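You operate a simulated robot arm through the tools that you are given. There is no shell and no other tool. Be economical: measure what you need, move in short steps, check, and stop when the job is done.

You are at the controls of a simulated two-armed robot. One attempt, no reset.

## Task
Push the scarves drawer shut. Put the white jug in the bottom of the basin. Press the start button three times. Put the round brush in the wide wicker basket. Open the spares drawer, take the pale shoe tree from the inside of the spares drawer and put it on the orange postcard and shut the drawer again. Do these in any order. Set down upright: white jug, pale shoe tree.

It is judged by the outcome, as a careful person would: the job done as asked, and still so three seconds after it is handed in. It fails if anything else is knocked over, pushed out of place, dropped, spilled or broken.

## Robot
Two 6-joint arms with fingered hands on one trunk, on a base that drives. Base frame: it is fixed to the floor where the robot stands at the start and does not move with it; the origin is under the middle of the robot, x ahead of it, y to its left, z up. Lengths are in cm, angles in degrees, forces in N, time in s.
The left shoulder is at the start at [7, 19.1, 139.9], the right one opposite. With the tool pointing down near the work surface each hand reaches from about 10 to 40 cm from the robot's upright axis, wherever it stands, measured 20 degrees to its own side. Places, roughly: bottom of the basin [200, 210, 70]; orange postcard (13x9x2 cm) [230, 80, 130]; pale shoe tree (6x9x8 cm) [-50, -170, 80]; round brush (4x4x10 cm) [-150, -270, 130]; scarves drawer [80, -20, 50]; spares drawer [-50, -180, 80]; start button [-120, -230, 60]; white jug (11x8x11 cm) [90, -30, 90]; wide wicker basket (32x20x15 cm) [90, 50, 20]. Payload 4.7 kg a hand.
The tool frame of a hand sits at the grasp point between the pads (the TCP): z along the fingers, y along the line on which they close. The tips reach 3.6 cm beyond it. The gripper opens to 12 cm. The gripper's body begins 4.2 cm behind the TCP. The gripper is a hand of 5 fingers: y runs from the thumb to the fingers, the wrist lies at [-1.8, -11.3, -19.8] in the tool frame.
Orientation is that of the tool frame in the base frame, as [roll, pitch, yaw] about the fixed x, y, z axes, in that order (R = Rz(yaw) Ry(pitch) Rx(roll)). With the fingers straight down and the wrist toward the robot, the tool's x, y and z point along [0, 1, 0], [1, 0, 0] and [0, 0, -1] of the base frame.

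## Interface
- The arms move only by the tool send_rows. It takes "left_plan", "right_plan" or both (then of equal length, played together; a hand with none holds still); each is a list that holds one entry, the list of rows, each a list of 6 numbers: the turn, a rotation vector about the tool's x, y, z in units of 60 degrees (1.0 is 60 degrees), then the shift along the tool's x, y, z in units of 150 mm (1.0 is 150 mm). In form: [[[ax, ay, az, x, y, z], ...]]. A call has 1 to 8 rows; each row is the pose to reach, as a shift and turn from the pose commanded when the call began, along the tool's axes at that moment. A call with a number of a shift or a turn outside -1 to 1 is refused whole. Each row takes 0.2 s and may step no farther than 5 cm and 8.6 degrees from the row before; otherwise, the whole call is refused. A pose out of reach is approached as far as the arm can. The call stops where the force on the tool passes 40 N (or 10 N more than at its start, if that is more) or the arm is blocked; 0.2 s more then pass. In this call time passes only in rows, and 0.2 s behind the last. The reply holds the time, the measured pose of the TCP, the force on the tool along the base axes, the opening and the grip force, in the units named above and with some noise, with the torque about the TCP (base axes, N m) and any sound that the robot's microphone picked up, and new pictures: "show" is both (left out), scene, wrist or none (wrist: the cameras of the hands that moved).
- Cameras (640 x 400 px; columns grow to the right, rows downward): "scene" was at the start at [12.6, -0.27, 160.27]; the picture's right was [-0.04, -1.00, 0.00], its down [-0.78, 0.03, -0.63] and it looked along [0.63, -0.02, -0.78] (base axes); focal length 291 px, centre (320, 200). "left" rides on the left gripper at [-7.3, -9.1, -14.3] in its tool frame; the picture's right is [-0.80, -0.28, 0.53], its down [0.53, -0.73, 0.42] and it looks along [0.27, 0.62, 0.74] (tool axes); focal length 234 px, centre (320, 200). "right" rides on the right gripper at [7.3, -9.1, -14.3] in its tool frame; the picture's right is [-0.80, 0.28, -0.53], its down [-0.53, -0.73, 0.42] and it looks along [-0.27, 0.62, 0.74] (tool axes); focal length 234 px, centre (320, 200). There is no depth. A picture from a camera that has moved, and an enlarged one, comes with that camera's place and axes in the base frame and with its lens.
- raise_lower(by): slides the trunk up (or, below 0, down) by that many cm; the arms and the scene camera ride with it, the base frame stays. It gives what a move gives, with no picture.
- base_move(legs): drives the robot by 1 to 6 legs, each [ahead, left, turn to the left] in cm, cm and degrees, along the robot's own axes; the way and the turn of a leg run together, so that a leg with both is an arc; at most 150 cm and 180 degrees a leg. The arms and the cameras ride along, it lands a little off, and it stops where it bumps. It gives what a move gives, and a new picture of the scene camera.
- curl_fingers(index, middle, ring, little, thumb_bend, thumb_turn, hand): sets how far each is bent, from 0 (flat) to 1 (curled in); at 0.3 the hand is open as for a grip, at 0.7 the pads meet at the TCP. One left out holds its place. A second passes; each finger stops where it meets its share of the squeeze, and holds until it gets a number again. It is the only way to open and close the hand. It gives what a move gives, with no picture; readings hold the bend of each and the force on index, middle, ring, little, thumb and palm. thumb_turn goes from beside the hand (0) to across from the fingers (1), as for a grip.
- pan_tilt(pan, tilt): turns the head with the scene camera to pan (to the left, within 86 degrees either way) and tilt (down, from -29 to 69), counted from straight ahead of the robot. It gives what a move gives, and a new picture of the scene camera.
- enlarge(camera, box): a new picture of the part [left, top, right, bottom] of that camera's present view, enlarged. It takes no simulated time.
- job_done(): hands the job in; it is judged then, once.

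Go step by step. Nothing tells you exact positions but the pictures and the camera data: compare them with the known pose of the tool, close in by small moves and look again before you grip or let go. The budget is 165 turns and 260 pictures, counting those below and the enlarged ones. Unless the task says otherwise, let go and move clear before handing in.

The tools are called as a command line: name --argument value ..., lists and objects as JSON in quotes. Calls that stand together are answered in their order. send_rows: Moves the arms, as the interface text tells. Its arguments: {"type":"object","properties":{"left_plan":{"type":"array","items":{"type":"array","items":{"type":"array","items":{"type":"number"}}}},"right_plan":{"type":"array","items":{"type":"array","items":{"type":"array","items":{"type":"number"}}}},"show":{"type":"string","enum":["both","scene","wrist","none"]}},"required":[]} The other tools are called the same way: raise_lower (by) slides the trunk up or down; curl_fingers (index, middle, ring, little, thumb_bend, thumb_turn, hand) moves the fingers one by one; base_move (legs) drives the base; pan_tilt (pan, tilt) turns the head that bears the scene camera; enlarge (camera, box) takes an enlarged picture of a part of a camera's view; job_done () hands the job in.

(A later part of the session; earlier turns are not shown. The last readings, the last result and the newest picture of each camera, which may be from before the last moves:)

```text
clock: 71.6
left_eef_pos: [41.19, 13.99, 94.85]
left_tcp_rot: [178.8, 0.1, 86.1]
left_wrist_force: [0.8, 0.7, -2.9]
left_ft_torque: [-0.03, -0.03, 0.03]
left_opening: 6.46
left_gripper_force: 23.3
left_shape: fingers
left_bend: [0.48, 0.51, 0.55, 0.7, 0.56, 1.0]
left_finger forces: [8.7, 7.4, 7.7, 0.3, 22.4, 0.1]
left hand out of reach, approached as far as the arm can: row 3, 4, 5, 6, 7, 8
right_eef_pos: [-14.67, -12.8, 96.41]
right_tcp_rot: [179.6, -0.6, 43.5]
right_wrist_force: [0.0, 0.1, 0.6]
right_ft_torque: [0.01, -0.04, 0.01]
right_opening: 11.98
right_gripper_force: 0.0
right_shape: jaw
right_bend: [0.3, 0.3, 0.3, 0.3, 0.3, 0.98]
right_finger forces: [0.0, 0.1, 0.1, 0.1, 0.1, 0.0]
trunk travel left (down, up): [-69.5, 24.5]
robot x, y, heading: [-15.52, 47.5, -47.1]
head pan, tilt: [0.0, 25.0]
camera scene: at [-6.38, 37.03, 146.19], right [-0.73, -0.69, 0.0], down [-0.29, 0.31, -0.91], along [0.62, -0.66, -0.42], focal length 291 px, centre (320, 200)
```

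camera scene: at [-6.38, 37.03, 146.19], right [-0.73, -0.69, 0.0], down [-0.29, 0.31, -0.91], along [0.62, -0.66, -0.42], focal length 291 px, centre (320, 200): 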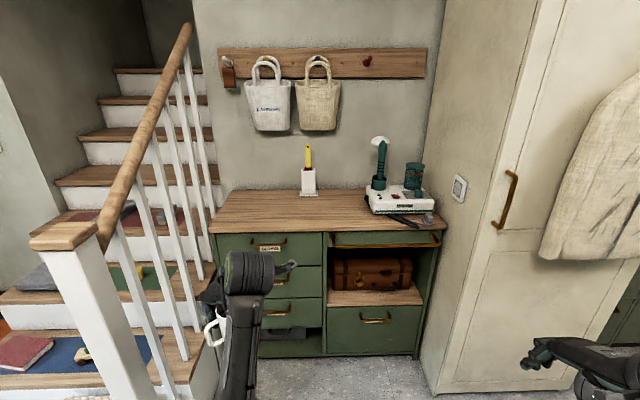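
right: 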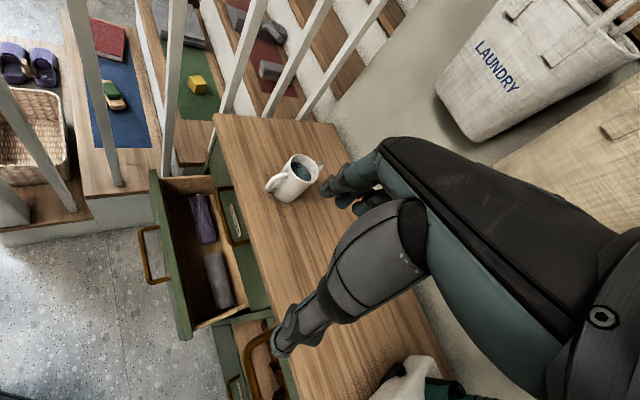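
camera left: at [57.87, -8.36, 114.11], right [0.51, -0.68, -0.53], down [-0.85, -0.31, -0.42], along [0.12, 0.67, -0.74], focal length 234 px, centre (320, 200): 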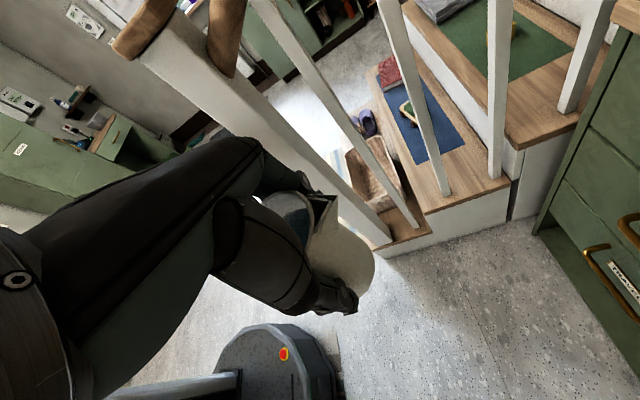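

Jug is pulled in to ~65 cm radius. Back a bit more and turn left 90° to face the sink wall.

base_move --legs '[[-14, 0, 0], [0, 0, 45], [0, 0, 45]]'

```text
clock: 77.2
left_eef_pos: [8.94, 114.2, 94.67]
left_tcp_rot: [179.0, 0.0, 175.1]
left_wrist_force: [0.6, 0.8, -2.2]
left_ft_torque: [-0.04, -0.08, 0.03]
left_opening: 6.43
left_gripper_force: 23.1
left_shape: fingers
left_bend: [0.48, 0.51, 0.55, 0.7, 0.56, 1.0]
left_finger forces: [8.6, 7.4, 7.9, 0.2, 21.3, 0.0]
right_eef_pos: [34.68, 57.85, 96.41]
right_tcp_rot: [179.7, -0.5, 132.6]
right_wrist_force: [0.6, -0.4, -0.4]
right_ft_torque: [0.0, -0.01, 0.0]
right_opening: 12.01
right_gripper_force: 0.1
right_shape: jaw
right_bend: [0.3, 0.3, 0.3, 0.3, 0.3, 0.98]
right_finger forces: [0.1, 0.0, 0.0, 0.0, 0.0, 0.0]
trunk travel left (down, up): [-69.5, 24.5]
robot x, y, heading: [-25.74, 57.5, 42.3]
head pan, tilt: [0.0, 25.0]
camera scene: at [-14.94, 67.24, 146.16], right [0.67, -0.74, 0.0], down [-0.31, -0.28, -0.91], along [0.67, 0.61, -0.42], focal length 291 px, centre (320, 200)
```

scene: 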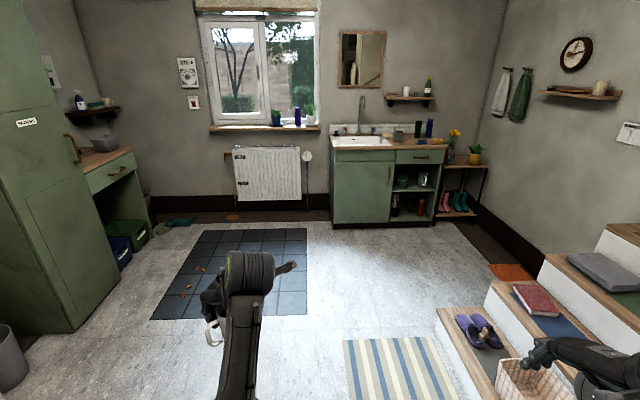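

The sink is straight ahead and slightly right (~270 cm to the front). I'll drive ahead 150 and look again.

base_move --legs '[[100, 0, 0], [60, 0, 0]]'

```text
clock: 85.6
left_eef_pos: [127.94, 226.53, 94.55]
left_tcp_rot: [179.0, 0.1, 176.2]
left_wrist_force: [0.0, -0.4, -3.7]
left_ft_torque: [0.0, -0.05, 0.01]
left_opening: 6.42
left_gripper_force: 23.2
left_shape: fingers
left_bend: [0.48, 0.51, 0.55, 0.7, 0.56, 1.0]
left_finger forces: [8.7, 7.4, 7.9, 0.4, 21.1, 0.1]
right_eef_pos: [154.66, 170.77, 96.44]
right_tcp_rot: [179.7, -0.4, 133.6]
right_wrist_force: [-0.5, 0.3, 0.1]
right_ft_torque: [-0.01, 0.0, -0.02]
right_opening: 12.0
right_gripper_force: 0.0
right_shape: jaw
right_bend: [0.3, 0.3, 0.3, 0.3, 0.3, 0.98]
right_finger forces: [0.1, 0.0, 0.0, 0.0, 0.0, 0.1]
trunk travel left (down, up): [-69.5, 24.5]
robot x, y, heading: [94.43, 169.21, 43.6]
head pan, tilt: [0.0, 25.0]
camera scene: at [104.97, 179.13, 146.16], right [0.69, -0.73, 0.0], down [-0.31, -0.29, -0.91], along [0.66, 0.62, -0.42], focal length 291 px, centre (320, 200)
```

scene: 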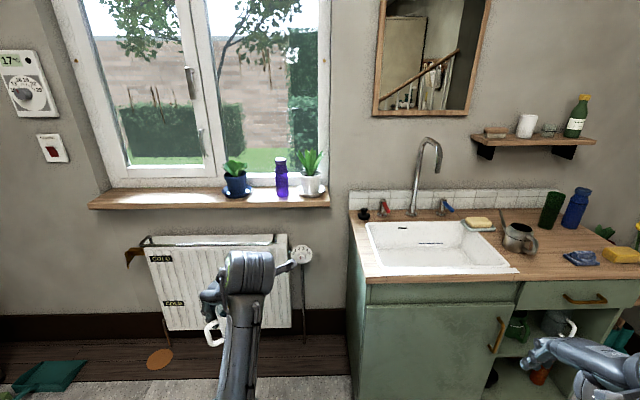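

The basin is about 105 cm ahead and 45 cm right, counter z≈84. I'll raise the trunk so the jug clears the counter, and lift the idle right hand so it stays clear later.

raise_lower --by 15

send_rows --right_plan '[[[0, 0, 0, 0, 0, -0.25], [0, 0, 0, 0, 0, -0.5], [0, 0, 0, 0, 0, -0.75], [0, 0, 0, 0, 0, -1.0]]]' --show "none"

base_move --legs '[[18, 0, 0], [0, -48, 0]]'

```text
clock: 87.3
left_eef_pos: [127.96, 226.51, 109.68]
left_tcp_rot: [178.9, 0.1, 176.1]
left_wrist_force: [0.2, 0.3, -2.4]
left_ft_torque: [-0.01, -0.04, -0.01]
left_opening: 6.45
left_gripper_force: 22.5
left_shape: fingers
left_bend: [0.48, 0.51, 0.55, 0.7, 0.56, 1.0]
left_finger forces: [8.7, 7.3, 8.0, 0.4, 21.2, 0.1]
right_eef_pos: [154.71, 170.8, 111.46]
right_tcp_rot: [179.8, -0.5, 133.5]
right_wrist_force: [-0.8, 0.4, 0.2]
right_ft_torque: [0.0, -0.01, 0.0]
right_opening: 11.96
right_gripper_force: 0.1
right_shape: jaw
right_bend: [0.3, 0.3, 0.3, 0.3, 0.3, 0.98]
right_finger forces: [0.0, 0.1, 0.0, 0.0, 0.0, 0.0]
trunk travel left (down, up): [-84.5, 9.5]
robot x, y, heading: [94.96, 169.1, 43.3]
head pan, tilt: [0.0, 25.0]
```

```text
clock: 88.3
left_eef_pos: [127.71, 226.52, 109.7]
left_tcp_rot: [179.0, 0.2, 176.2]
left_wrist_force: [-0.9, 0.0, -2.4]
left_ft_torque: [-0.01, -0.07, -0.02]
left_opening: 6.45
left_gripper_force: 22.5
left_shape: fingers
left_bend: [0.48, 0.51, 0.55, 0.7, 0.56, 1.0]
left_finger forces: [8.5, 7.5, 8.1, 0.5, 21.3, 0.0]
right_eef_pos: [154.52, 170.76, 126.57]
right_tcp_rot: [179.6, -0.4, 133.6]
right_wrist_force: [-0.6, -0.3, 0.6]
right_ft_torque: [-0.03, -0.06, -0.02]
right_opening: 11.98
right_gripper_force: 0.0
right_shape: jaw
right_bend: [0.3, 0.3, 0.3, 0.3, 0.3, 0.98]
right_finger forces: [0.0, 0.1, 0.0, 0.0, 0.0, 0.0]
right hand out of reach, approached as far as the arm can: row 1, 2, 3
trunk travel left (down, up): [-84.5, 9.5]
robot x, y, heading: [94.49, 169.25, 43.6]
head pan, tilt: [0.0, 25.0]
```

```text
clock: 92.3
left_eef_pos: [173.74, 204.32, 109.66]
left_tcp_rot: [179.1, 0.1, 175.8]
left_wrist_force: [-0.1, 1.0, -3.5]
left_ft_torque: [0.01, -0.04, -0.04]
left_opening: 6.46
left_gripper_force: 22.9
left_shape: fingers
left_bend: [0.48, 0.51, 0.55, 0.7, 0.56, 1.0]
left_finger forces: [8.5, 7.4, 8.1, 0.4, 21.0, 0.1]
right_eef_pos: [200.05, 148.2, 126.61]
right_tcp_rot: [179.6, -0.5, 133.2]
right_wrist_force: [0.0, -0.6, -0.2]
right_ft_torque: [0.04, -0.02, -0.01]
right_opening: 11.98
right_gripper_force: 0.2
right_shape: jaw
right_bend: [0.3, 0.3, 0.3, 0.3, 0.3, 0.98]
right_finger forces: [0.0, 0.0, 0.0, 0.0, 0.0, 0.0]
trunk travel left (down, up): [-84.5, 9.5]
robot x, y, heading: [140.36, 147.32, 42.9]
head pan, tilt: [0.0, 25.0]
camera scene: at [150.45, 157.08, 161.16], right [0.68, -0.73, 0.0], down [-0.31, -0.29, -0.91], along [0.66, 0.62, -0.42], focal length 291 px, centre (320, 200)
```

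scene: 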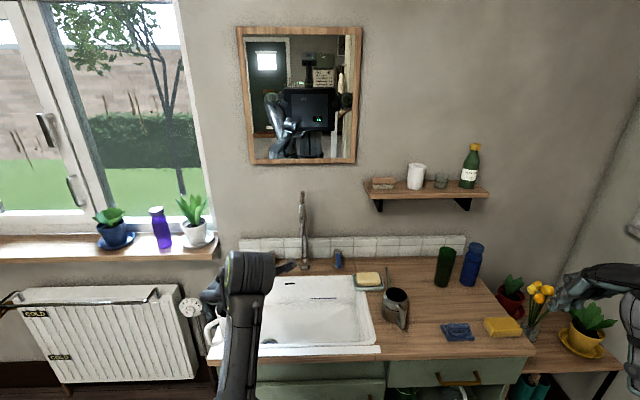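

The left half of the basin is straight ahead of the jug (~26 cm), with the faucet just right of it. I'll move in 20 cm and check with the wrist camera.

base_move --legs '[[20, -3, 0]]'

pan_tilt --pan 5 --tilt 50

enlarge --camera "left" --box '[0, 0, 640, 400]'

```text
clock: 93.9
left_eef_pos: [190.32, 215.85, 109.76]
left_tcp_rot: [178.9, 0.1, 175.9]
left_wrist_force: [0.4, 0.8, -2.4]
left_ft_torque: [-0.01, -0.03, -0.02]
left_opening: 6.43
left_gripper_force: 22.4
left_shape: fingers
left_bend: [0.48, 0.51, 0.55, 0.7, 0.56, 1.0]
left_finger forces: [8.6, 7.4, 8.0, 0.3, 21.0, 0.0]
right_eef_pos: [216.69, 159.72, 126.74]
right_tcp_rot: [179.6, -0.4, 133.3]
right_wrist_force: [0.9, -0.5, 0.5]
right_ft_torque: [0.03, -0.06, -0.01]
right_opening: 12.0
right_gripper_force: 0.0
right_shape: jaw
right_bend: [0.3, 0.3, 0.3, 0.3, 0.3, 0.98]
right_finger forces: [0.0, 0.0, 0.0, 0.1, 0.0, 0.0]
trunk travel left (down, up): [-84.5, 9.5]
robot x, y, heading: [156.9, 158.91, 43.1]
head pan, tilt: [0.0, 25.0]
camera scene: at [167.0, 168.48, 161.19], right [0.68, -0.73, 0.0], down [-0.31, -0.29, -0.91], along [0.66, 0.62, -0.42], focal length 291 px, centre (320, 200)
```

scene: 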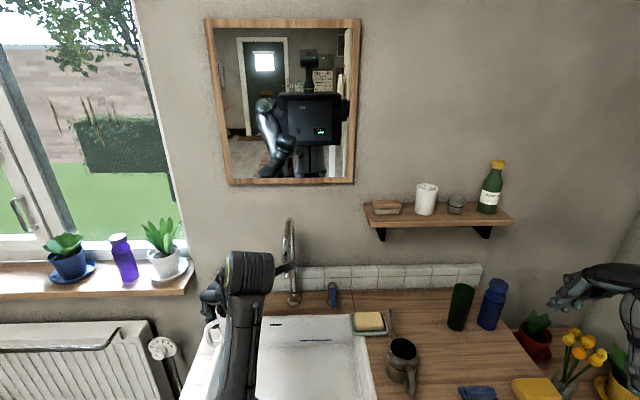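

```text
clock: 94.8
left_eef_pos: [190.57, 215.92, 109.66]
left_tcp_rot: [178.9, 0.2, 176.0]
left_wrist_force: [0.1, 0.2, -3.1]
left_ft_torque: [0.01, -0.09, -0.02]
left_opening: 6.44
left_gripper_force: 22.7
left_shape: fingers
left_bend: [0.48, 0.51, 0.55, 0.7, 0.56, 1.0]
left_finger forces: [8.6, 7.4, 8.1, 0.3, 21.0, 0.0]
right_eef_pos: [216.88, 159.93, 126.45]
right_tcp_rot: [179.8, -0.5, 133.3]
right_wrist_force: [-0.2, -0.1, 0.5]
right_ft_torque: [0.04, 0.01, 0.04]
right_opening: 11.98
right_gripper_force: 0.1
right_shape: jaw
right_bend: [0.3, 0.3, 0.3, 0.3, 0.3, 0.98]
right_finger forces: [0.0, 0.0, 0.0, 0.1, 0.1, 0.1]
trunk travel left (down, up): [-84.5, 9.5]
robot x, y, heading: [157.09, 158.92, 42.8]
head pan, tilt: [5.0, 50.0]
camera scene: at [165.68, 168.07, 157.41], right [0.74, -0.67, 0.0], down [-0.51, -0.57, -0.64], along [0.43, 0.48, -0.77], focal length 291 px, centre (320, 200)
```

scene: 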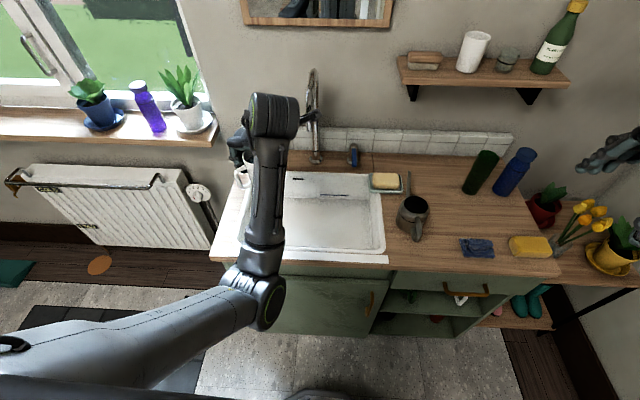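

```text
1.00 times, centred on (320, 200) of left (not enlarged: the box is as wide or as high as the picture)
camera zoom: at [197.24, 205.99, 123.86], right [0.78, -0.33, -0.53], down [-0.58, -0.69, -0.44], along [-0.22, 0.65, -0.73], focal length 234 px, centre (320, 200)
```

zoom: 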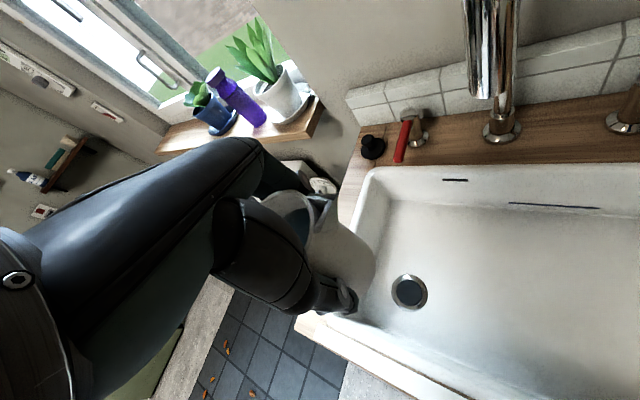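

The wrist view shows the basin clearly: drain under the current hand position, corners around (177,218) and (197,238). I'll shift the jug ~8 cm to a spot clear of drain and faucet, about (198, 213.5).

send_rows --left_plan '[[[0, 0, 0, -0.13, -0.03, 0], [0, 0, 0, -0.26, -0.06, 0], [0, 0, 0, -0.39, -0.09, 0], [0, 0, 0, -0.51, -0.125, 0]]]' --show "none"

raise_lower --by -15

enlarge --camera "left" --box '[0, 0, 640, 400]'

enlarge --camera "scene" --box '[180, 60, 440, 340]'

```text
clock: 95.8
left_eef_pos: [196.66, 215.41, 109.31]
left_tcp_rot: [177.8, -1.1, 177.3]
left_wrist_force: [0.2, 0.2, -2.8]
left_ft_torque: [-0.01, -0.04, 0.0]
left_opening: 6.47
left_gripper_force: 22.8
left_shape: fingers
left_bend: [0.48, 0.51, 0.55, 0.7, 0.56, 1.0]
left_finger forces: [8.6, 7.3, 8.2, 0.4, 21.0, 0.1]
right_eef_pos: [216.89, 159.85, 126.47]
right_tcp_rot: [179.8, -0.6, 133.3]
right_wrist_force: [-0.5, -0.2, 0.4]
right_ft_torque: [-0.02, 0.02, -0.03]
right_opening: 11.98
right_gripper_force: 0.1
right_shape: jaw
right_bend: [0.3, 0.3, 0.3, 0.3, 0.3, 0.98]
right_finger forces: [0.0, 0.0, 0.0, 0.0, 0.1, 0.0]
trunk travel left (down, up): [-84.5, 9.5]
robot x, y, heading: [156.76, 158.94, 43.0]
head pan, tilt: [5.0, 50.0]
```

```text
clock: 97.5
left_eef_pos: [196.99, 215.3, 95.01]
left_tcp_rot: [177.6, -0.6, 177.2]
left_wrist_force: [0.0, -0.4, -2.5]
left_ft_torque: [0.0, -0.06, 0.0]
left_opening: 6.45
left_gripper_force: 22.8
left_shape: fingers
left_bend: [0.48, 0.51, 0.55, 0.7, 0.56, 1.0]
left_finger forces: [8.5, 7.3, 8.1, 0.4, 21.1, 0.0]
right_eef_pos: [216.94, 159.73, 111.66]
right_tcp_rot: [179.6, -0.4, 133.4]
right_wrist_force: [-0.2, 0.1, 1.2]
right_ft_torque: [0.02, -0.02, 0.01]
right_opening: 11.99
right_gripper_force: 0.1
right_shape: jaw
right_bend: [0.3, 0.3, 0.3, 0.3, 0.3, 0.98]
right_finger forces: [0.1, 0.0, 0.0, 0.1, 0.0, 0.0]
trunk travel left (down, up): [-69.5, 24.5]
robot x, y, heading: [156.93, 159.02, 42.8]
head pan, tilt: [5.0, 50.0]
```

```text
1.00 times, centred on (320, 200) of left (not enlarged: the box is as wide or as high as the picture)
camera zoom: at [204.18, 205.24, 108.88], right [0.78, -0.3, -0.55], down [-0.57, -0.69, -0.45], along [-0.24, 0.66, -0.71], focal length 234 px, centre (320, 200)
```

zoom: 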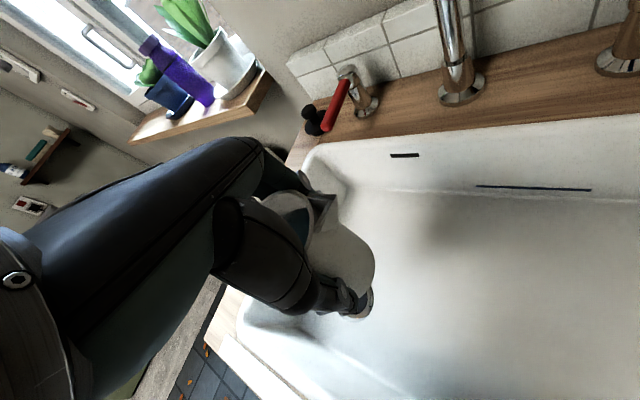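

```text
1.43 times, centred on (310, 200) of scene
camera zoom: at [165.62, 168.04, 142.42], right [0.74, -0.67, 0.0], down [-0.51, -0.57, -0.64], along [0.43, 0.48, -0.77], focal length 415 px, centre (334, 200)
```

zoom: 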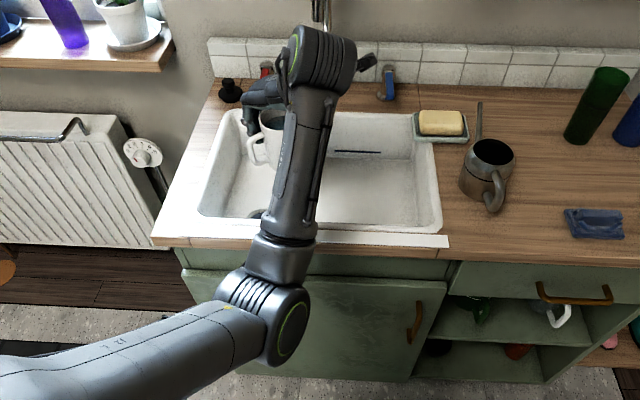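

The landing point is clear basin floor. I'll lower with the arm (keeps the elbow higher) by 11 cm, then check.

send_rows --left_plan '[[[0, 0, 0, 0, 0, 0.1], [0, 0, 0, 0, 0, 0.2], [0, 0, 0, 0, 0, 0.3], [0, 0, 0, 0, 0, 0.4], [0, 0, 0, 0, 0, 0.5], [0, 0, 0, 0, 0, 0.6], [0, 0, 0, 0, 0, 0.7]]]' --show "both"

```text
clock: 99.3
left_eef_pos: [196.0, 219.03, 85.96]
left_tcp_rot: [174.1, -1.4, 178.2]
left_wrist_force: [0.3, -0.6, -3.1]
left_ft_torque: [-0.02, -0.02, 0.01]
left_opening: 6.41
left_gripper_force: 23.2
left_shape: fingers
left_bend: [0.48, 0.51, 0.55, 0.7, 0.56, 1.0]
left_finger forces: [8.7, 7.3, 8.4, 0.4, 21.1, 0.0]
right_eef_pos: [216.87, 159.72, 111.6]
right_tcp_rot: [179.7, -0.5, 133.2]
right_wrist_force: [-0.1, 0.8, -0.1]
right_ft_torque: [0.0, -0.03, 0.04]
right_opening: 11.99
right_gripper_force: 0.1
right_shape: jaw
right_bend: [0.3, 0.3, 0.3, 0.3, 0.3, 0.98]
right_finger forces: [0.0, 0.1, 0.0, 0.0, 0.0, 0.1]
trunk travel left (down, up): [-69.5, 24.5]
robot x, y, heading: [156.53, 158.52, 42.8]
head pan, tilt: [5.0, 50.0]
stopped in row 7 (left hand): the arm was blocked; the commanded pose is now the measured one
camera scene: at [165.63, 168.05, 142.41], right [0.74, -0.67, 0.0], down [-0.51, -0.57, -0.64], along [0.43, 0.48, -0.77], focal length 291 px, centre (320, 200)
camera left: at [203.4, 208.17, 99.17], right [0.78, -0.25, -0.57], down [-0.56, -0.67, -0.48], along [-0.26, 0.7, -0.66], focal length 234 px, centre (320, 200)
```

scene: 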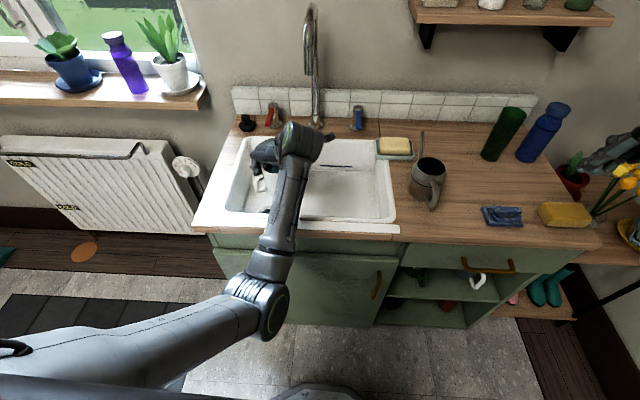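
left: 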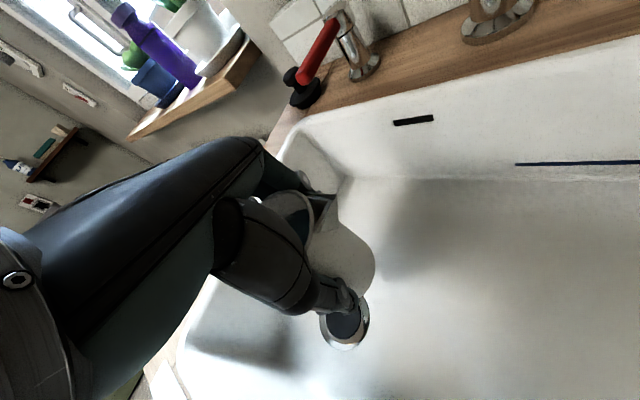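

The arm hit a joint limit and tilted ~6°. I'll lift out of the basin, back the base 10 cm, then reach out with a more extended, levelled arm.

raise_lower --by 13

base_move --legs '[[-12, 0, 0]]'

send_rows --left_plan '[[[0.02, -0.005, 0, -0.11, 0.02, 0], [0.04, -0.01, 0, -0.22, 0.04, 0], [0.06, -0.015, 0, -0.33, 0.06, 0], [0.08, -0.02, 0, -0.44, 0.09, 0], [0.098, -0.023, 0, -0.55, 0.12, 0], [0.098, -0.023, 0, -0.66, 0.15, 0], [0.098, -0.023, 0, -0.77, 0.18, 0]]]' --show "both"

```text
clock: 100.9
left_eef_pos: [196.06, 219.0, 98.88]
left_tcp_rot: [174.0, -1.5, 178.3]
left_wrist_force: [-1.0, 0.3, -3.2]
left_ft_torque: [-0.01, -0.04, -0.01]
left_opening: 6.44
left_gripper_force: 23.1
left_shape: fingers
left_bend: [0.48, 0.51, 0.55, 0.7, 0.56, 1.0]
left_finger forces: [8.7, 7.3, 8.3, 0.4, 21.1, 0.1]
right_eef_pos: [216.81, 159.75, 124.58]
right_tcp_rot: [179.7, -0.5, 133.3]
right_wrist_force: [-0.4, -0.6, -1.3]
right_ft_torque: [0.03, 0.0, -0.01]
right_opening: 11.97
right_gripper_force: 0.1
right_shape: jaw
right_bend: [0.3, 0.3, 0.3, 0.3, 0.3, 0.98]
right_finger forces: [0.1, 0.0, 0.0, 0.0, 0.1, 0.0]
trunk travel left (down, up): [-82.5, 11.5]
robot x, y, heading: [156.96, 158.57, 43.1]
head pan, tilt: [5.0, 50.0]
```

```text
clock: 102.1
left_eef_pos: [187.27, 210.92, 98.85]
left_tcp_rot: [174.2, -1.5, 178.2]
left_wrist_force: [-0.2, -0.4, -2.8]
left_ft_torque: [-0.06, -0.06, -0.01]
left_opening: 6.38
left_gripper_force: 22.7
left_shape: fingers
left_bend: [0.48, 0.51, 0.55, 0.7, 0.56, 1.0]
left_finger forces: [8.7, 7.5, 8.4, 0.4, 21.1, 0.0]
right_eef_pos: [208.28, 151.69, 124.62]
right_tcp_rot: [179.7, -0.5, 133.3]
right_wrist_force: [0.5, -0.4, 0.0]
right_ft_torque: [-0.01, 0.04, -0.01]
right_opening: 12.01
right_gripper_force: 0.1
right_shape: jaw
right_bend: [0.3, 0.3, 0.3, 0.3, 0.3, 0.98]
right_finger forces: [0.0, 0.0, 0.0, 0.1, 0.1, 0.0]
trunk travel left (down, up): [-82.5, 11.5]
robot x, y, heading: [148.08, 150.59, 43.1]
head pan, tilt: [5.0, 50.0]
camera scene: at [157.08, 160.05, 155.39], right [0.74, -0.67, 0.0], down [-0.51, -0.57, -0.64], along [0.43, 0.48, -0.77], focal length 291 px, centre (320, 200)
```

scene: 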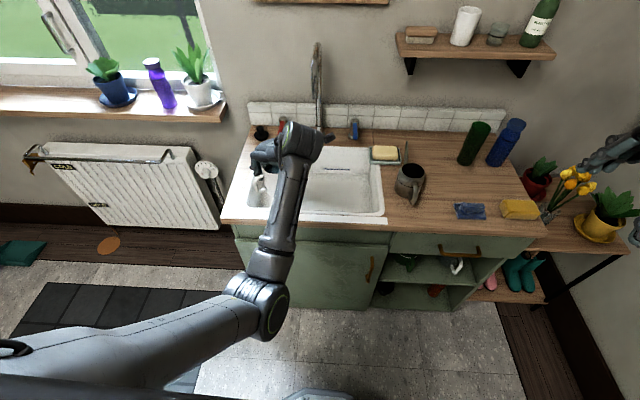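

```text
clock: 103.7
left_eef_pos: [199.04, 213.21, 98.54]
left_tcp_rot: [-179.9, -0.2, 178.2]
left_wrist_force: [-0.3, -0.3, -3.7]
left_ft_torque: [-0.04, -0.02, -0.03]
left_opening: 6.43
left_gripper_force: 22.8
left_shape: fingers
left_bend: [0.48, 0.51, 0.55, 0.7, 0.56, 1.0]
left_finger forces: [8.8, 7.5, 8.4, 0.4, 20.7, 0.0]
right_eef_pos: [208.32, 151.71, 124.47]
right_tcp_rot: [179.7, -0.5, 133.4]
right_wrist_force: [-1.1, 0.0, -0.1]
right_ft_torque: [0.01, 0.01, -0.02]
right_opening: 11.99
right_gripper_force: 0.0
right_shape: jaw
right_bend: [0.3, 0.3, 0.3, 0.3, 0.3, 0.98]
right_finger forces: [0.0, 0.0, 0.0, 0.0, 0.0, 0.0]
trunk travel left (down, up): [-82.5, 11.5]
robot x, y, heading: [148.34, 150.71, 43.2]
head pan, tilt: [5.0, 50.0]
camera scene: at [157.07, 160.0, 155.39], right [0.74, -0.67, 0.0], down [-0.51, -0.57, -0.64], along [0.43, 0.48, -0.77], focal length 291 px, centre (320, 200)
camera left: at [206.18, 203.85, 112.97], right [0.79, -0.3, -0.53], down [-0.56, -0.72, -0.42], along [-0.25, 0.63, -0.74], focal length 234 px, centre (320, 200)
```

scene: 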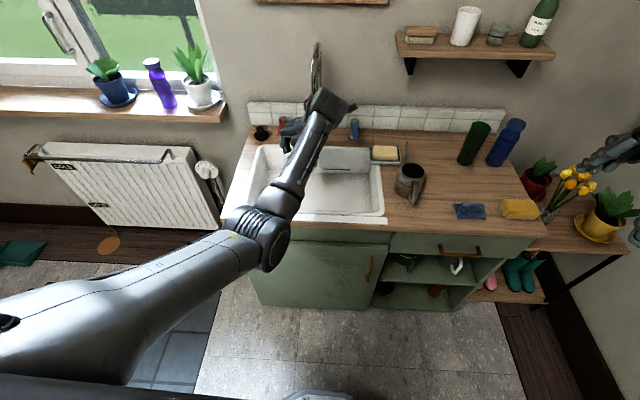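
left: 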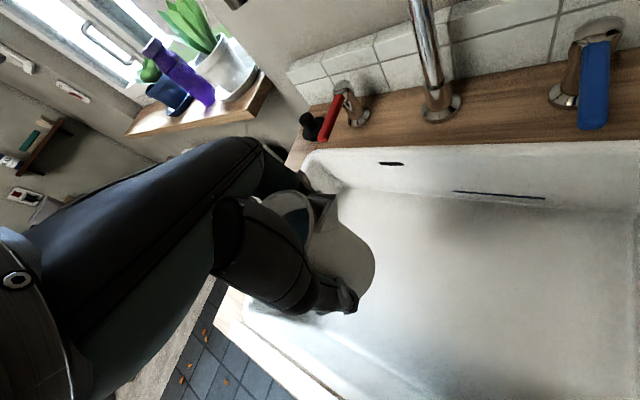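

Level now and over the right place. Lowering with the trunk.

raise_lower --by -15

raise_lower --by -2.5

enlarge --camera "left" --box '[200, 100, 520, 400]'

enlarge --camera "scene" --box '[180, 60, 440, 340]'

```text
clock: 105.5
left_eef_pos: [199.02, 213.15, 83.6]
left_tcp_rot: [-180.0, 0.0, 178.2]
left_wrist_force: [0.0, -0.4, -2.8]
left_ft_torque: [0.0, -0.02, 0.02]
left_opening: 6.4
left_gripper_force: 22.6
left_shape: fingers
left_bend: [0.48, 0.51, 0.55, 0.7, 0.56, 1.0]
left_finger forces: [8.8, 7.4, 8.4, 0.4, 20.7, 0.0]
right_eef_pos: [208.07, 151.64, 109.66]
right_tcp_rot: [179.6, -0.6, 133.3]
right_wrist_force: [-1.5, 1.1, 0.5]
right_ft_torque: [-0.01, -0.02, 0.0]
right_opening: 11.99
right_gripper_force: 0.0
right_shape: jaw
right_bend: [0.3, 0.3, 0.3, 0.3, 0.3, 0.98]
right_finger forces: [0.1, 0.1, 0.1, 0.0, 0.1, 0.0]
trunk travel left (down, up): [-67.5, 26.5]
robot x, y, heading: [147.96, 151.04, 43.0]
head pan, tilt: [5.0, 50.0]
```

```text
clock: 106.2
left_eef_pos: [198.98, 213.04, 81.13]
left_tcp_rot: [-180.0, -0.1, 178.2]
left_wrist_force: [-0.4, 0.6, -2.4]
left_ft_torque: [-0.02, -0.02, 0.01]
left_opening: 6.43
left_gripper_force: 22.9
left_shape: fingers
left_bend: [0.48, 0.51, 0.55, 0.7, 0.56, 1.0]
left_finger forces: [8.8, 7.4, 8.4, 0.3, 20.6, 0.0]
right_eef_pos: [208.1, 151.69, 107.08]
right_tcp_rot: [179.6, -0.5, 133.3]
right_wrist_force: [0.8, 0.8, -0.5]
right_ft_torque: [0.02, 0.02, 0.01]
right_opening: 11.97
right_gripper_force: 0.0
right_shape: jaw
right_bend: [0.3, 0.3, 0.3, 0.3, 0.3, 0.98]
right_finger forces: [0.0, 0.0, 0.0, 0.0, 0.1, 0.0]
trunk travel left (down, up): [-65.0, 29.0]
robot x, y, heading: [148.75, 150.53, 43.2]
head pan, tilt: [5.0, 50.0]
```

```text
1.33 times, centred on (360, 250) of left
camera zoom: at [206.05, 203.78, 95.57], right [0.79, -0.3, -0.53], down [-0.56, -0.72, -0.42], along [-0.25, 0.63, -0.74], focal length 312 px, centre (267, 133)
```

zoom: 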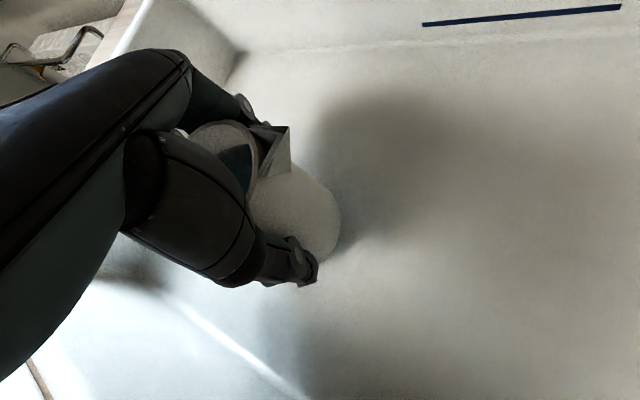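

```text
1.43 times, centred on (310, 200) of scene
camera zoom: at [156.9, 159.93, 137.91], right [0.74, -0.67, 0.0], down [-0.51, -0.57, -0.64], along [0.43, 0.48, -0.77], focal length 415 px, centre (334, 200)
```

zoom: 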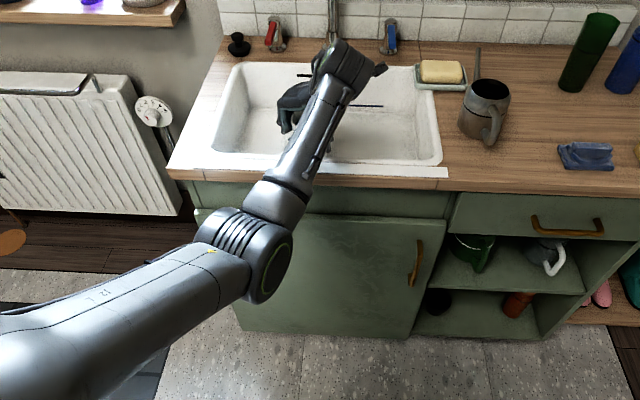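

raise_lower --by -1.2

raise_lower --by -0.8

```text
clock: 106.8
left_eef_pos: [198.87, 213.21, 79.91]
left_tcp_rot: [-179.9, 0.0, 178.3]
left_wrist_force: [-0.2, 0.3, -2.0]
left_ft_torque: [-0.03, -0.02, 0.01]
left_opening: 6.42
left_gripper_force: 22.8
left_shape: fingers
left_bend: [0.48, 0.51, 0.55, 0.7, 0.56, 1.0]
left_finger forces: [8.8, 7.5, 8.4, 0.4, 20.6, 0.0]
right_eef_pos: [208.2, 151.78, 105.75]
right_tcp_rot: [179.6, -0.5, 133.3]
right_wrist_force: [0.1, 0.6, 0.2]
right_ft_torque: [0.0, -0.03, 0.02]
right_opening: 12.0
right_gripper_force: 0.1
right_shape: jaw
right_bend: [0.3, 0.3, 0.3, 0.3, 0.3, 0.98]
right_finger forces: [0.0, 0.0, 0.0, 0.0, 0.0, 0.0]
trunk travel left (down, up): [-63.8, 30.2]
robot x, y, heading: [148.42, 150.75, 42.9]
head pan, tilt: [5.0, 50.0]
```

```text
clock: 107.4
left_eef_pos: [198.88, 213.15, 79.06]
left_tcp_rot: [179.9, 0.1, 178.2]
left_wrist_force: [-0.2, 0.3, -2.9]
left_ft_torque: [0.0, -0.08, -0.02]
left_opening: 6.43
left_gripper_force: 22.7
left_shape: fingers
left_bend: [0.48, 0.51, 0.55, 0.7, 0.56, 1.0]
left_finger forces: [8.7, 7.4, 8.5, 0.3, 20.7, 0.1]
right_eef_pos: [208.08, 151.8, 105.18]
right_tcp_rot: [179.5, -0.6, 133.3]
right_wrist_force: [-0.1, 0.7, -0.1]
right_ft_torque: [0.0, -0.01, 0.0]
right_opening: 11.99
right_gripper_force: 0.0
right_shape: jaw
right_bend: [0.3, 0.3, 0.3, 0.3, 0.3, 0.98]
right_finger forces: [0.1, 0.1, 0.0, 0.0, 0.1, 0.0]
trunk travel left (down, up): [-63.0, 31.0]
robot x, y, heading: [148.18, 150.45, 43.0]
head pan, tilt: [5.0, 50.0]
```

raise_lower --by -1

raise_lower --by -0.8

enlarge --camera "left" --box '[240, 140, 480, 340]'

```text
clock: 108.0
left_eef_pos: [198.99, 212.86, 78.81]
left_tcp_rot: [179.5, 0.4, 178.1]
left_wrist_force: [4.4, -1.2, 30.0]
left_ft_torque: [0.53, 0.76, 0.01]
left_opening: 6.39
left_gripper_force: 28.9
left_shape: fingers
left_bend: [0.48, 0.51, 0.55, 0.7, 0.56, 1.0]
left_finger forces: [11.5, 8.7, 10.6, 0.3, 26.9, 0.0]
right_eef_pos: [207.96, 151.49, 104.16]
right_tcp_rot: [179.5, -0.6, 133.3]
right_wrist_force: [-0.1, 0.8, 1.4]
right_ft_torque: [0.0, 0.02, 0.01]
right_opening: 11.98
right_gripper_force: 0.1
right_shape: jaw
right_bend: [0.3, 0.3, 0.3, 0.3, 0.3, 0.98]
right_finger forces: [0.1, 0.0, 0.1, 0.0, 0.0, 0.0]
trunk travel left (down, up): [-62.0, 32.0]
robot x, y, heading: [148.01, 150.83, 43.5]
head pan, tilt: [5.0, 50.0]
```

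```text
clock: 108.3
left_eef_pos: [199.13, 213.25, 78.88]
left_tcp_rot: [179.2, 0.7, 177.9]
left_wrist_force: [-3.0, -4.6, 17.9]
left_ft_torque: [0.2, 0.89, 0.23]
left_opening: 6.28
left_gripper_force: 29.3
left_shape: fingers
left_bend: [0.49, 0.51, 0.55, 0.7, 0.57, 1.0]
left_finger forces: [10.9, 7.6, 12.3, 0.3, 27.1, 0.0]
right_eef_pos: [208.04, 151.51, 103.83]
right_tcp_rot: [179.4, -0.6, 133.3]
right_wrist_force: [0.5, 0.0, -1.0]
right_ft_torque: [-0.01, 0.01, -0.01]
right_opening: 11.99
right_gripper_force: 0.0
right_shape: jaw
right_bend: [0.3, 0.3, 0.3, 0.3, 0.3, 0.98]
right_finger forces: [0.1, 0.0, 0.0, 0.0, 0.0, 0.0]
trunk travel left (down, up): [-61.7, 32.3]
robot x, y, heading: [148.2, 150.67, 42.9]
head pan, tilt: [5.0, 50.0]
stopped: the force on the tool passed its limit at 44 N (the readings are from after the stop); the commanded pose is now the measured one
```

```text
2.00 times, centred on (360, 240) of left
camera zoom: at [206.18, 203.62, 93.19], right [0.8, -0.3, -0.52], down [-0.55, -0.71, -0.44], along [-0.24, 0.64, -0.73], focal length 468 px, centre (240, 120)
```

zoom: 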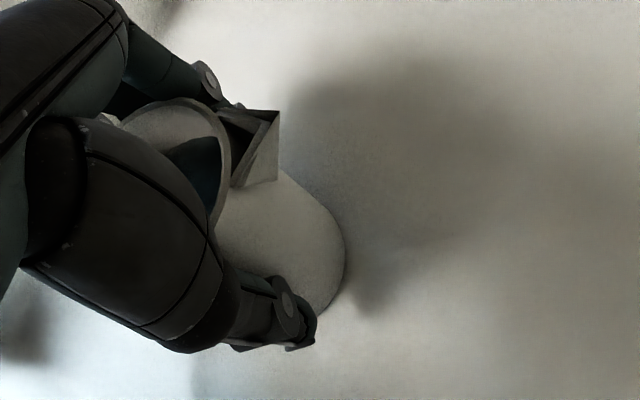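

The jug is on the basin floor. I'll ease the downforce and open the hand.

raise_lower --by 0.4

curl_fingers --hand "left" --index 0.3 --middle 0.3 --ring 0.3 --little 0.3 --thumb_bend 0.3

enlarge --camera "left" --box '[200, 100, 520, 400]'

```text
clock: 108.9
left_eef_pos: [199.24, 213.19, 78.81]
left_tcp_rot: [179.3, 0.5, 177.9]
left_wrist_force: [0.7, 0.1, 8.5]
left_ft_torque: [0.3, 0.32, 0.04]
left_opening: 6.3
left_gripper_force: 27.7
left_shape: fingers
left_bend: [0.49, 0.51, 0.55, 0.7, 0.57, 1.0]
left_finger forces: [12.2, 8.2, 10.3, 0.5, 23.4, 0.0]
right_eef_pos: [208.13, 151.52, 104.3]
right_tcp_rot: [179.6, -0.6, 133.3]
right_wrist_force: [0.6, -0.6, 0.6]
right_ft_torque: [-0.01, -0.02, 0.0]
right_opening: 12.0
right_gripper_force: 0.0
right_shape: jaw
right_bend: [0.3, 0.3, 0.3, 0.3, 0.3, 0.98]
right_finger forces: [0.0, 0.1, 0.0, 0.0, 0.1, 0.0]
trunk travel left (down, up): [-62.1, 31.9]
robot x, y, heading: [148.11, 150.92, 43.1]
head pan, tilt: [5.0, 50.0]
```

```text
clock: 109.9
left_eef_pos: [199.29, 213.2, 78.71]
left_tcp_rot: [179.5, 0.4, 177.9]
left_wrist_force: [-0.7, -0.2, -0.7]
left_ft_torque: [0.0, -0.01, 0.01]
left_opening: 12.16
left_gripper_force: 0.1
left_shape: fingers
left_bend: [0.3, 0.3, 0.3, 0.3, 0.3, 0.98]
left_finger forces: [0.0, 0.0, 0.0, 0.0, 0.0, 0.0]
right_eef_pos: [208.17, 151.79, 104.27]
right_tcp_rot: [179.5, -0.5, 133.4]
right_wrist_force: [-0.3, 0.3, -0.1]
right_ft_torque: [0.0, 0.02, 0.01]
right_opening: 12.0
right_gripper_force: 0.1
right_shape: jaw
right_bend: [0.3, 0.3, 0.3, 0.3, 0.3, 0.98]
right_finger forces: [0.0, 0.0, 0.0, 0.0, 0.0, 0.2]
trunk travel left (down, up): [-62.1, 31.9]
robot x, y, heading: [148.14, 150.91, 43.2]
head pan, tilt: [5.0, 50.0]
```

```text
1.33 times, centred on (360, 250) of left
camera zoom: at [206.21, 203.73, 93.18], right [0.8, -0.3, -0.52], down [-0.55, -0.71, -0.43], along [-0.24, 0.64, -0.73], focal length 312 px, centre (267, 133)
```

zoom: 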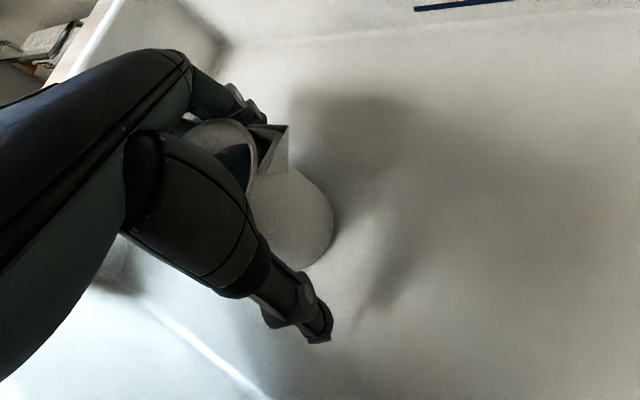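

Released without contact forces. Rising straight up.

raise_lower --by 28

enlarge --camera "left" --box '[0, 0, 640, 400]'

```text
clock: 112.7
left_eef_pos: [199.13, 213.22, 106.71]
left_tcp_rot: [179.5, 0.5, 178.0]
left_wrist_force: [-0.4, -0.9, -0.1]
left_ft_torque: [-0.04, 0.0, 0.01]
left_opening: 12.19
left_gripper_force: 0.2
left_shape: fingers
left_bend: [0.3, 0.3, 0.3, 0.3, 0.3, 0.98]
left_finger forces: [0.0, 0.0, 0.0, 0.1, 0.0, 0.1]
right_eef_pos: [208.2, 151.63, 132.23]
right_tcp_rot: [179.5, -0.5, 133.3]
right_wrist_force: [-0.1, 0.2, 0.4]
right_ft_torque: [0.01, 0.01, 0.01]
right_opening: 11.98
right_gripper_force: 0.0
right_shape: jaw
right_bend: [0.3, 0.3, 0.3, 0.3, 0.3, 0.98]
right_finger forces: [0.0, 0.0, 0.1, 0.1, 0.1, 0.0]
trunk travel left (down, up): [-90.1, 3.9]
robot x, y, heading: [148.34, 151.06, 43.2]
head pan, tilt: [5.0, 50.0]
```

```text
1.00 times, centred on (320, 200) of left (not enlarged: the box is as wide or as high as the picture)
camera zoom: at [206.24, 203.74, 121.16], right [0.8, -0.3, -0.52], down [-0.55, -0.71, -0.43], along [-0.24, 0.64, -0.73], focal length 234 px, centre (320, 200)
```

zoom: 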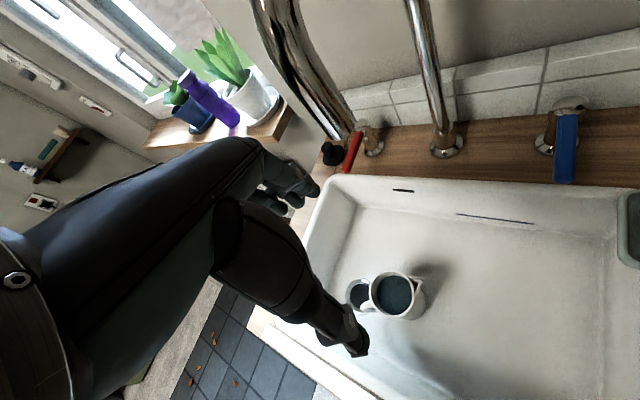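

The jug stands upright in the basin, hand clear above. I'll back away from the sink and look at the postcard shelf to the right.

base_move --legs '[[-25, 0, 0]]'

pan_tilt --pan -75 --tilt 15

```text
clock: 114.5
left_eef_pos: [180.51, 195.98, 106.61]
left_tcp_rot: [179.7, 0.4, 178.2]
left_wrist_force: [-0.4, 0.0, -0.6]
left_ft_torque: [0.01, 0.03, -0.01]
left_opening: 12.16
left_gripper_force: 0.0
left_shape: fingers
left_bend: [0.3, 0.3, 0.3, 0.3, 0.3, 0.98]
left_finger forces: [0.0, 0.0, 0.1, 0.0, 0.0, 0.0]
right_eef_pos: [189.58, 134.47, 131.98]
right_tcp_rot: [179.6, -0.8, 133.4]
right_wrist_force: [0.4, -0.5, 0.2]
right_ft_torque: [0.0, 0.0, 0.01]
right_opening: 11.98
right_gripper_force: 0.0
right_shape: jaw
right_bend: [0.3, 0.3, 0.3, 0.3, 0.3, 0.98]
right_finger forces: [0.0, 0.0, 0.0, 0.0, 0.0, 0.1]
trunk travel left (down, up): [-90.1, 3.9]
robot x, y, heading: [129.39, 133.27, 43.0]
head pan, tilt: [5.0, 50.0]
camera scene: at [138.41, 142.6, 162.97], right [0.74, -0.67, 0.0], down [-0.51, -0.57, -0.64], along [0.43, 0.48, -0.77], focal length 291 px, centre (320, 200)
```

scene: 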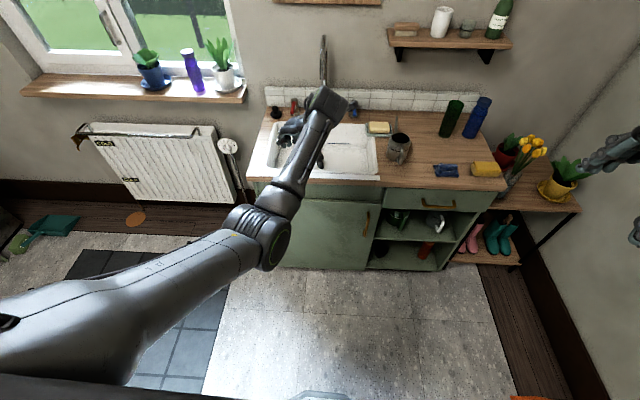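

```text
clock: 116.1
left_eef_pos: [180.38, 195.82, 106.95]
left_tcp_rot: [179.5, 0.4, 178.0]
left_wrist_force: [0.8, -0.9, -0.5]
left_ft_torque: [0.02, -0.02, -0.01]
left_opening: 12.18
left_gripper_force: 0.1
left_shape: fingers
left_bend: [0.3, 0.3, 0.3, 0.3, 0.3, 0.98]
left_finger forces: [0.1, 0.0, 0.0, 0.0, 0.1, 0.0]
right_eef_pos: [189.39, 134.4, 132.13]
right_tcp_rot: [179.6, -0.4, 133.4]
right_wrist_force: [-0.4, 0.3, 0.0]
right_ft_torque: [0.01, 0.01, 0.0]
right_opening: 12.03
right_gripper_force: 0.1
right_shape: jaw
right_bend: [0.3, 0.3, 0.3, 0.3, 0.3, 0.98]
right_finger forces: [0.1, 0.0, 0.1, 0.0, 0.0, 0.1]
trunk travel left (down, up): [-90.1, 3.9]
robot x, y, heading: [129.28, 133.24, 43.3]
head pan, tilt: [-75.0, 15.0]
camera scene: at [141.03, 131.78, 168.37], right [-0.53, -0.85, 0.0], down [-0.22, 0.14, -0.97], along [0.82, -0.51, -0.26], focal length 291 px, centre (320, 200)
```

scene: 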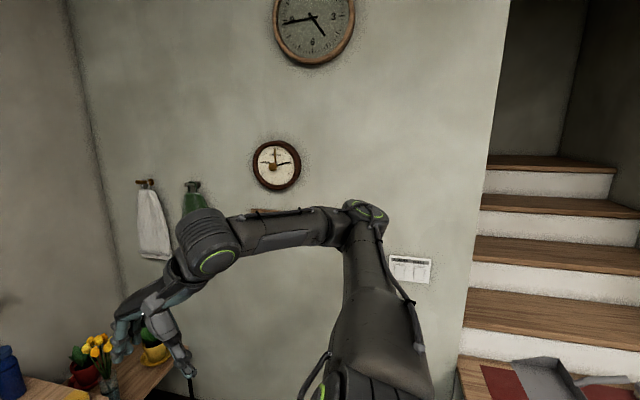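

My own arm hides the shelf; I'll inspect it later. Next I go to the other end of the room: move clear, retract the left arm to neutral.

base_move --legs '[[0, 25, 0], [-55, 0, 0]]'

send_rows --left_plan '[[[0, 0, 0.09, 0.08, -0.08, 0], [0, 0, 0.18, 0.16, -0.16, 0], [0, 0, 0.28, 0.24, -0.24, 0], [0, 0, 0.37, 0.32, -0.32, 0], [0, 0, 0.47, 0.4, -0.4, 0], [0, 0, 0.56, 0.48, -0.48, 0], [0, 0, 0.66, 0.56, -0.56, 0], [0, 0, 0.75, 0.64, -0.64, 0]]]' --show "none"

pan_tilt --pan -80 --tilt 25

```text
clock: 120.7
left_eef_pos: [122.23, 176.53, 106.78]
left_tcp_rot: [179.5, 0.5, 178.3]
left_wrist_force: [-0.2, -0.1, 0.2]
left_ft_torque: [-0.02, 0.0, -0.01]
left_opening: 12.18
left_gripper_force: 0.0
left_shape: fingers
left_bend: [0.3, 0.3, 0.3, 0.3, 0.3, 0.98]
left_finger forces: [0.0, 0.1, 0.1, 0.0, 0.0, 0.1]
right_eef_pos: [131.53, 115.03, 132.06]
right_tcp_rot: [179.7, -0.6, 133.6]
right_wrist_force: [-0.6, 0.4, -0.3]
right_ft_torque: [-0.02, 0.02, -0.02]
right_opening: 11.99
right_gripper_force: 0.1
right_shape: jaw
right_bend: [0.3, 0.3, 0.3, 0.3, 0.3, 0.98]
right_finger forces: [0.0, 0.0, 0.0, 0.0, 0.0, 0.1]
trunk travel left (down, up): [-90.1, 3.9]
robot x, y, heading: [71.64, 113.66, 43.5]
head pan, tilt: [-75.0, 15.0]
camera scene: at [83.15, 112.47, 168.36], right [-0.53, -0.85, 0.0], down [-0.22, 0.14, -0.97], along [0.82, -0.51, -0.26], focal length 291 px, centre (320, 200)
```

scene: 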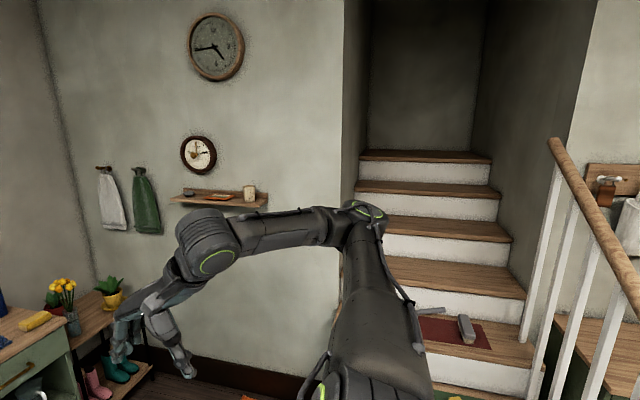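

```text
clock: 122.5
left_eef_pos: [112.28, 167.44, 106.93]
left_tcp_rot: [179.1, -0.4, 133.3]
left_wrist_force: [-0.3, 0.1, -0.2]
left_ft_torque: [0.0, -0.01, 0.02]
left_opening: 12.2
left_gripper_force: 0.1
left_shape: fingers
left_bend: [0.3, 0.3, 0.3, 0.3, 0.3, 0.98]
left_finger forces: [0.0, 0.1, 0.1, 0.1, 0.1, 0.1]
right_eef_pos: [131.46, 115.08, 132.2]
right_tcp_rot: [179.7, -0.4, 133.6]
right_wrist_force: [-0.7, 0.4, 0.6]
right_ft_torque: [0.01, -0.04, 0.01]
right_opening: 11.99
right_gripper_force: 0.1
right_shape: jaw
right_bend: [0.3, 0.3, 0.3, 0.3, 0.3, 0.98]
right_finger forces: [0.0, 0.0, 0.0, 0.1, 0.1, 0.0]
trunk travel left (down, up): [-90.1, 3.9]
robot x, y, heading: [71.47, 113.64, 43.0]
head pan, tilt: [-75.0, 15.0]
```

```text
clock: 123.2
left_eef_pos: [112.32, 167.56, 106.61]
left_tcp_rot: [179.4, -0.3, 133.6]
left_wrist_force: [0.5, 0.2, -0.3]
left_ft_torque: [0.0, -0.02, 0.0]
left_opening: 12.21
left_gripper_force: 0.0
left_shape: fingers
left_bend: [0.3, 0.3, 0.3, 0.3, 0.3, 0.98]
left_finger forces: [0.0, 0.1, 0.0, 0.1, 0.0, 0.0]
right_eef_pos: [131.42, 114.91, 132.22]
right_tcp_rot: [179.6, -0.4, 133.7]
right_wrist_force: [-0.1, -0.2, -0.8]
right_ft_torque: [0.0, 0.03, -0.02]
right_opening: 11.99
right_gripper_force: 0.1
right_shape: jaw
right_bend: [0.3, 0.3, 0.3, 0.3, 0.3, 0.98]
right_finger forces: [0.0, 0.1, 0.0, 0.1, 0.0, 0.0]
trunk travel left (down, up): [-90.1, 3.9]
robot x, y, heading: [71.29, 114.19, 43.3]
head pan, tilt: [-80.0, 25.0]
camera scene: at [82.47, 111.77, 166.75], right [-0.6, -0.8, 0.0], down [-0.34, 0.25, -0.91], along [0.73, -0.54, -0.42], focal length 291 px, centre (320, 200)
```

scene: 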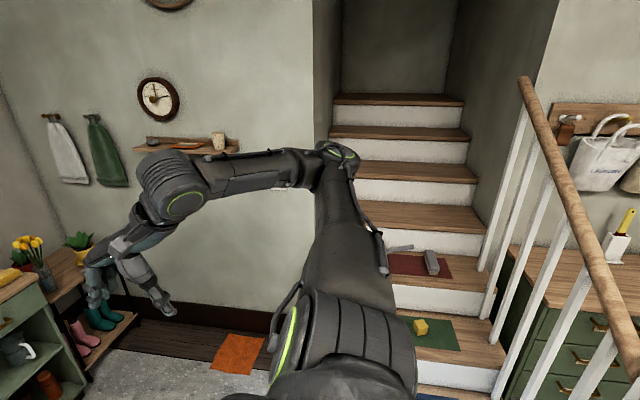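

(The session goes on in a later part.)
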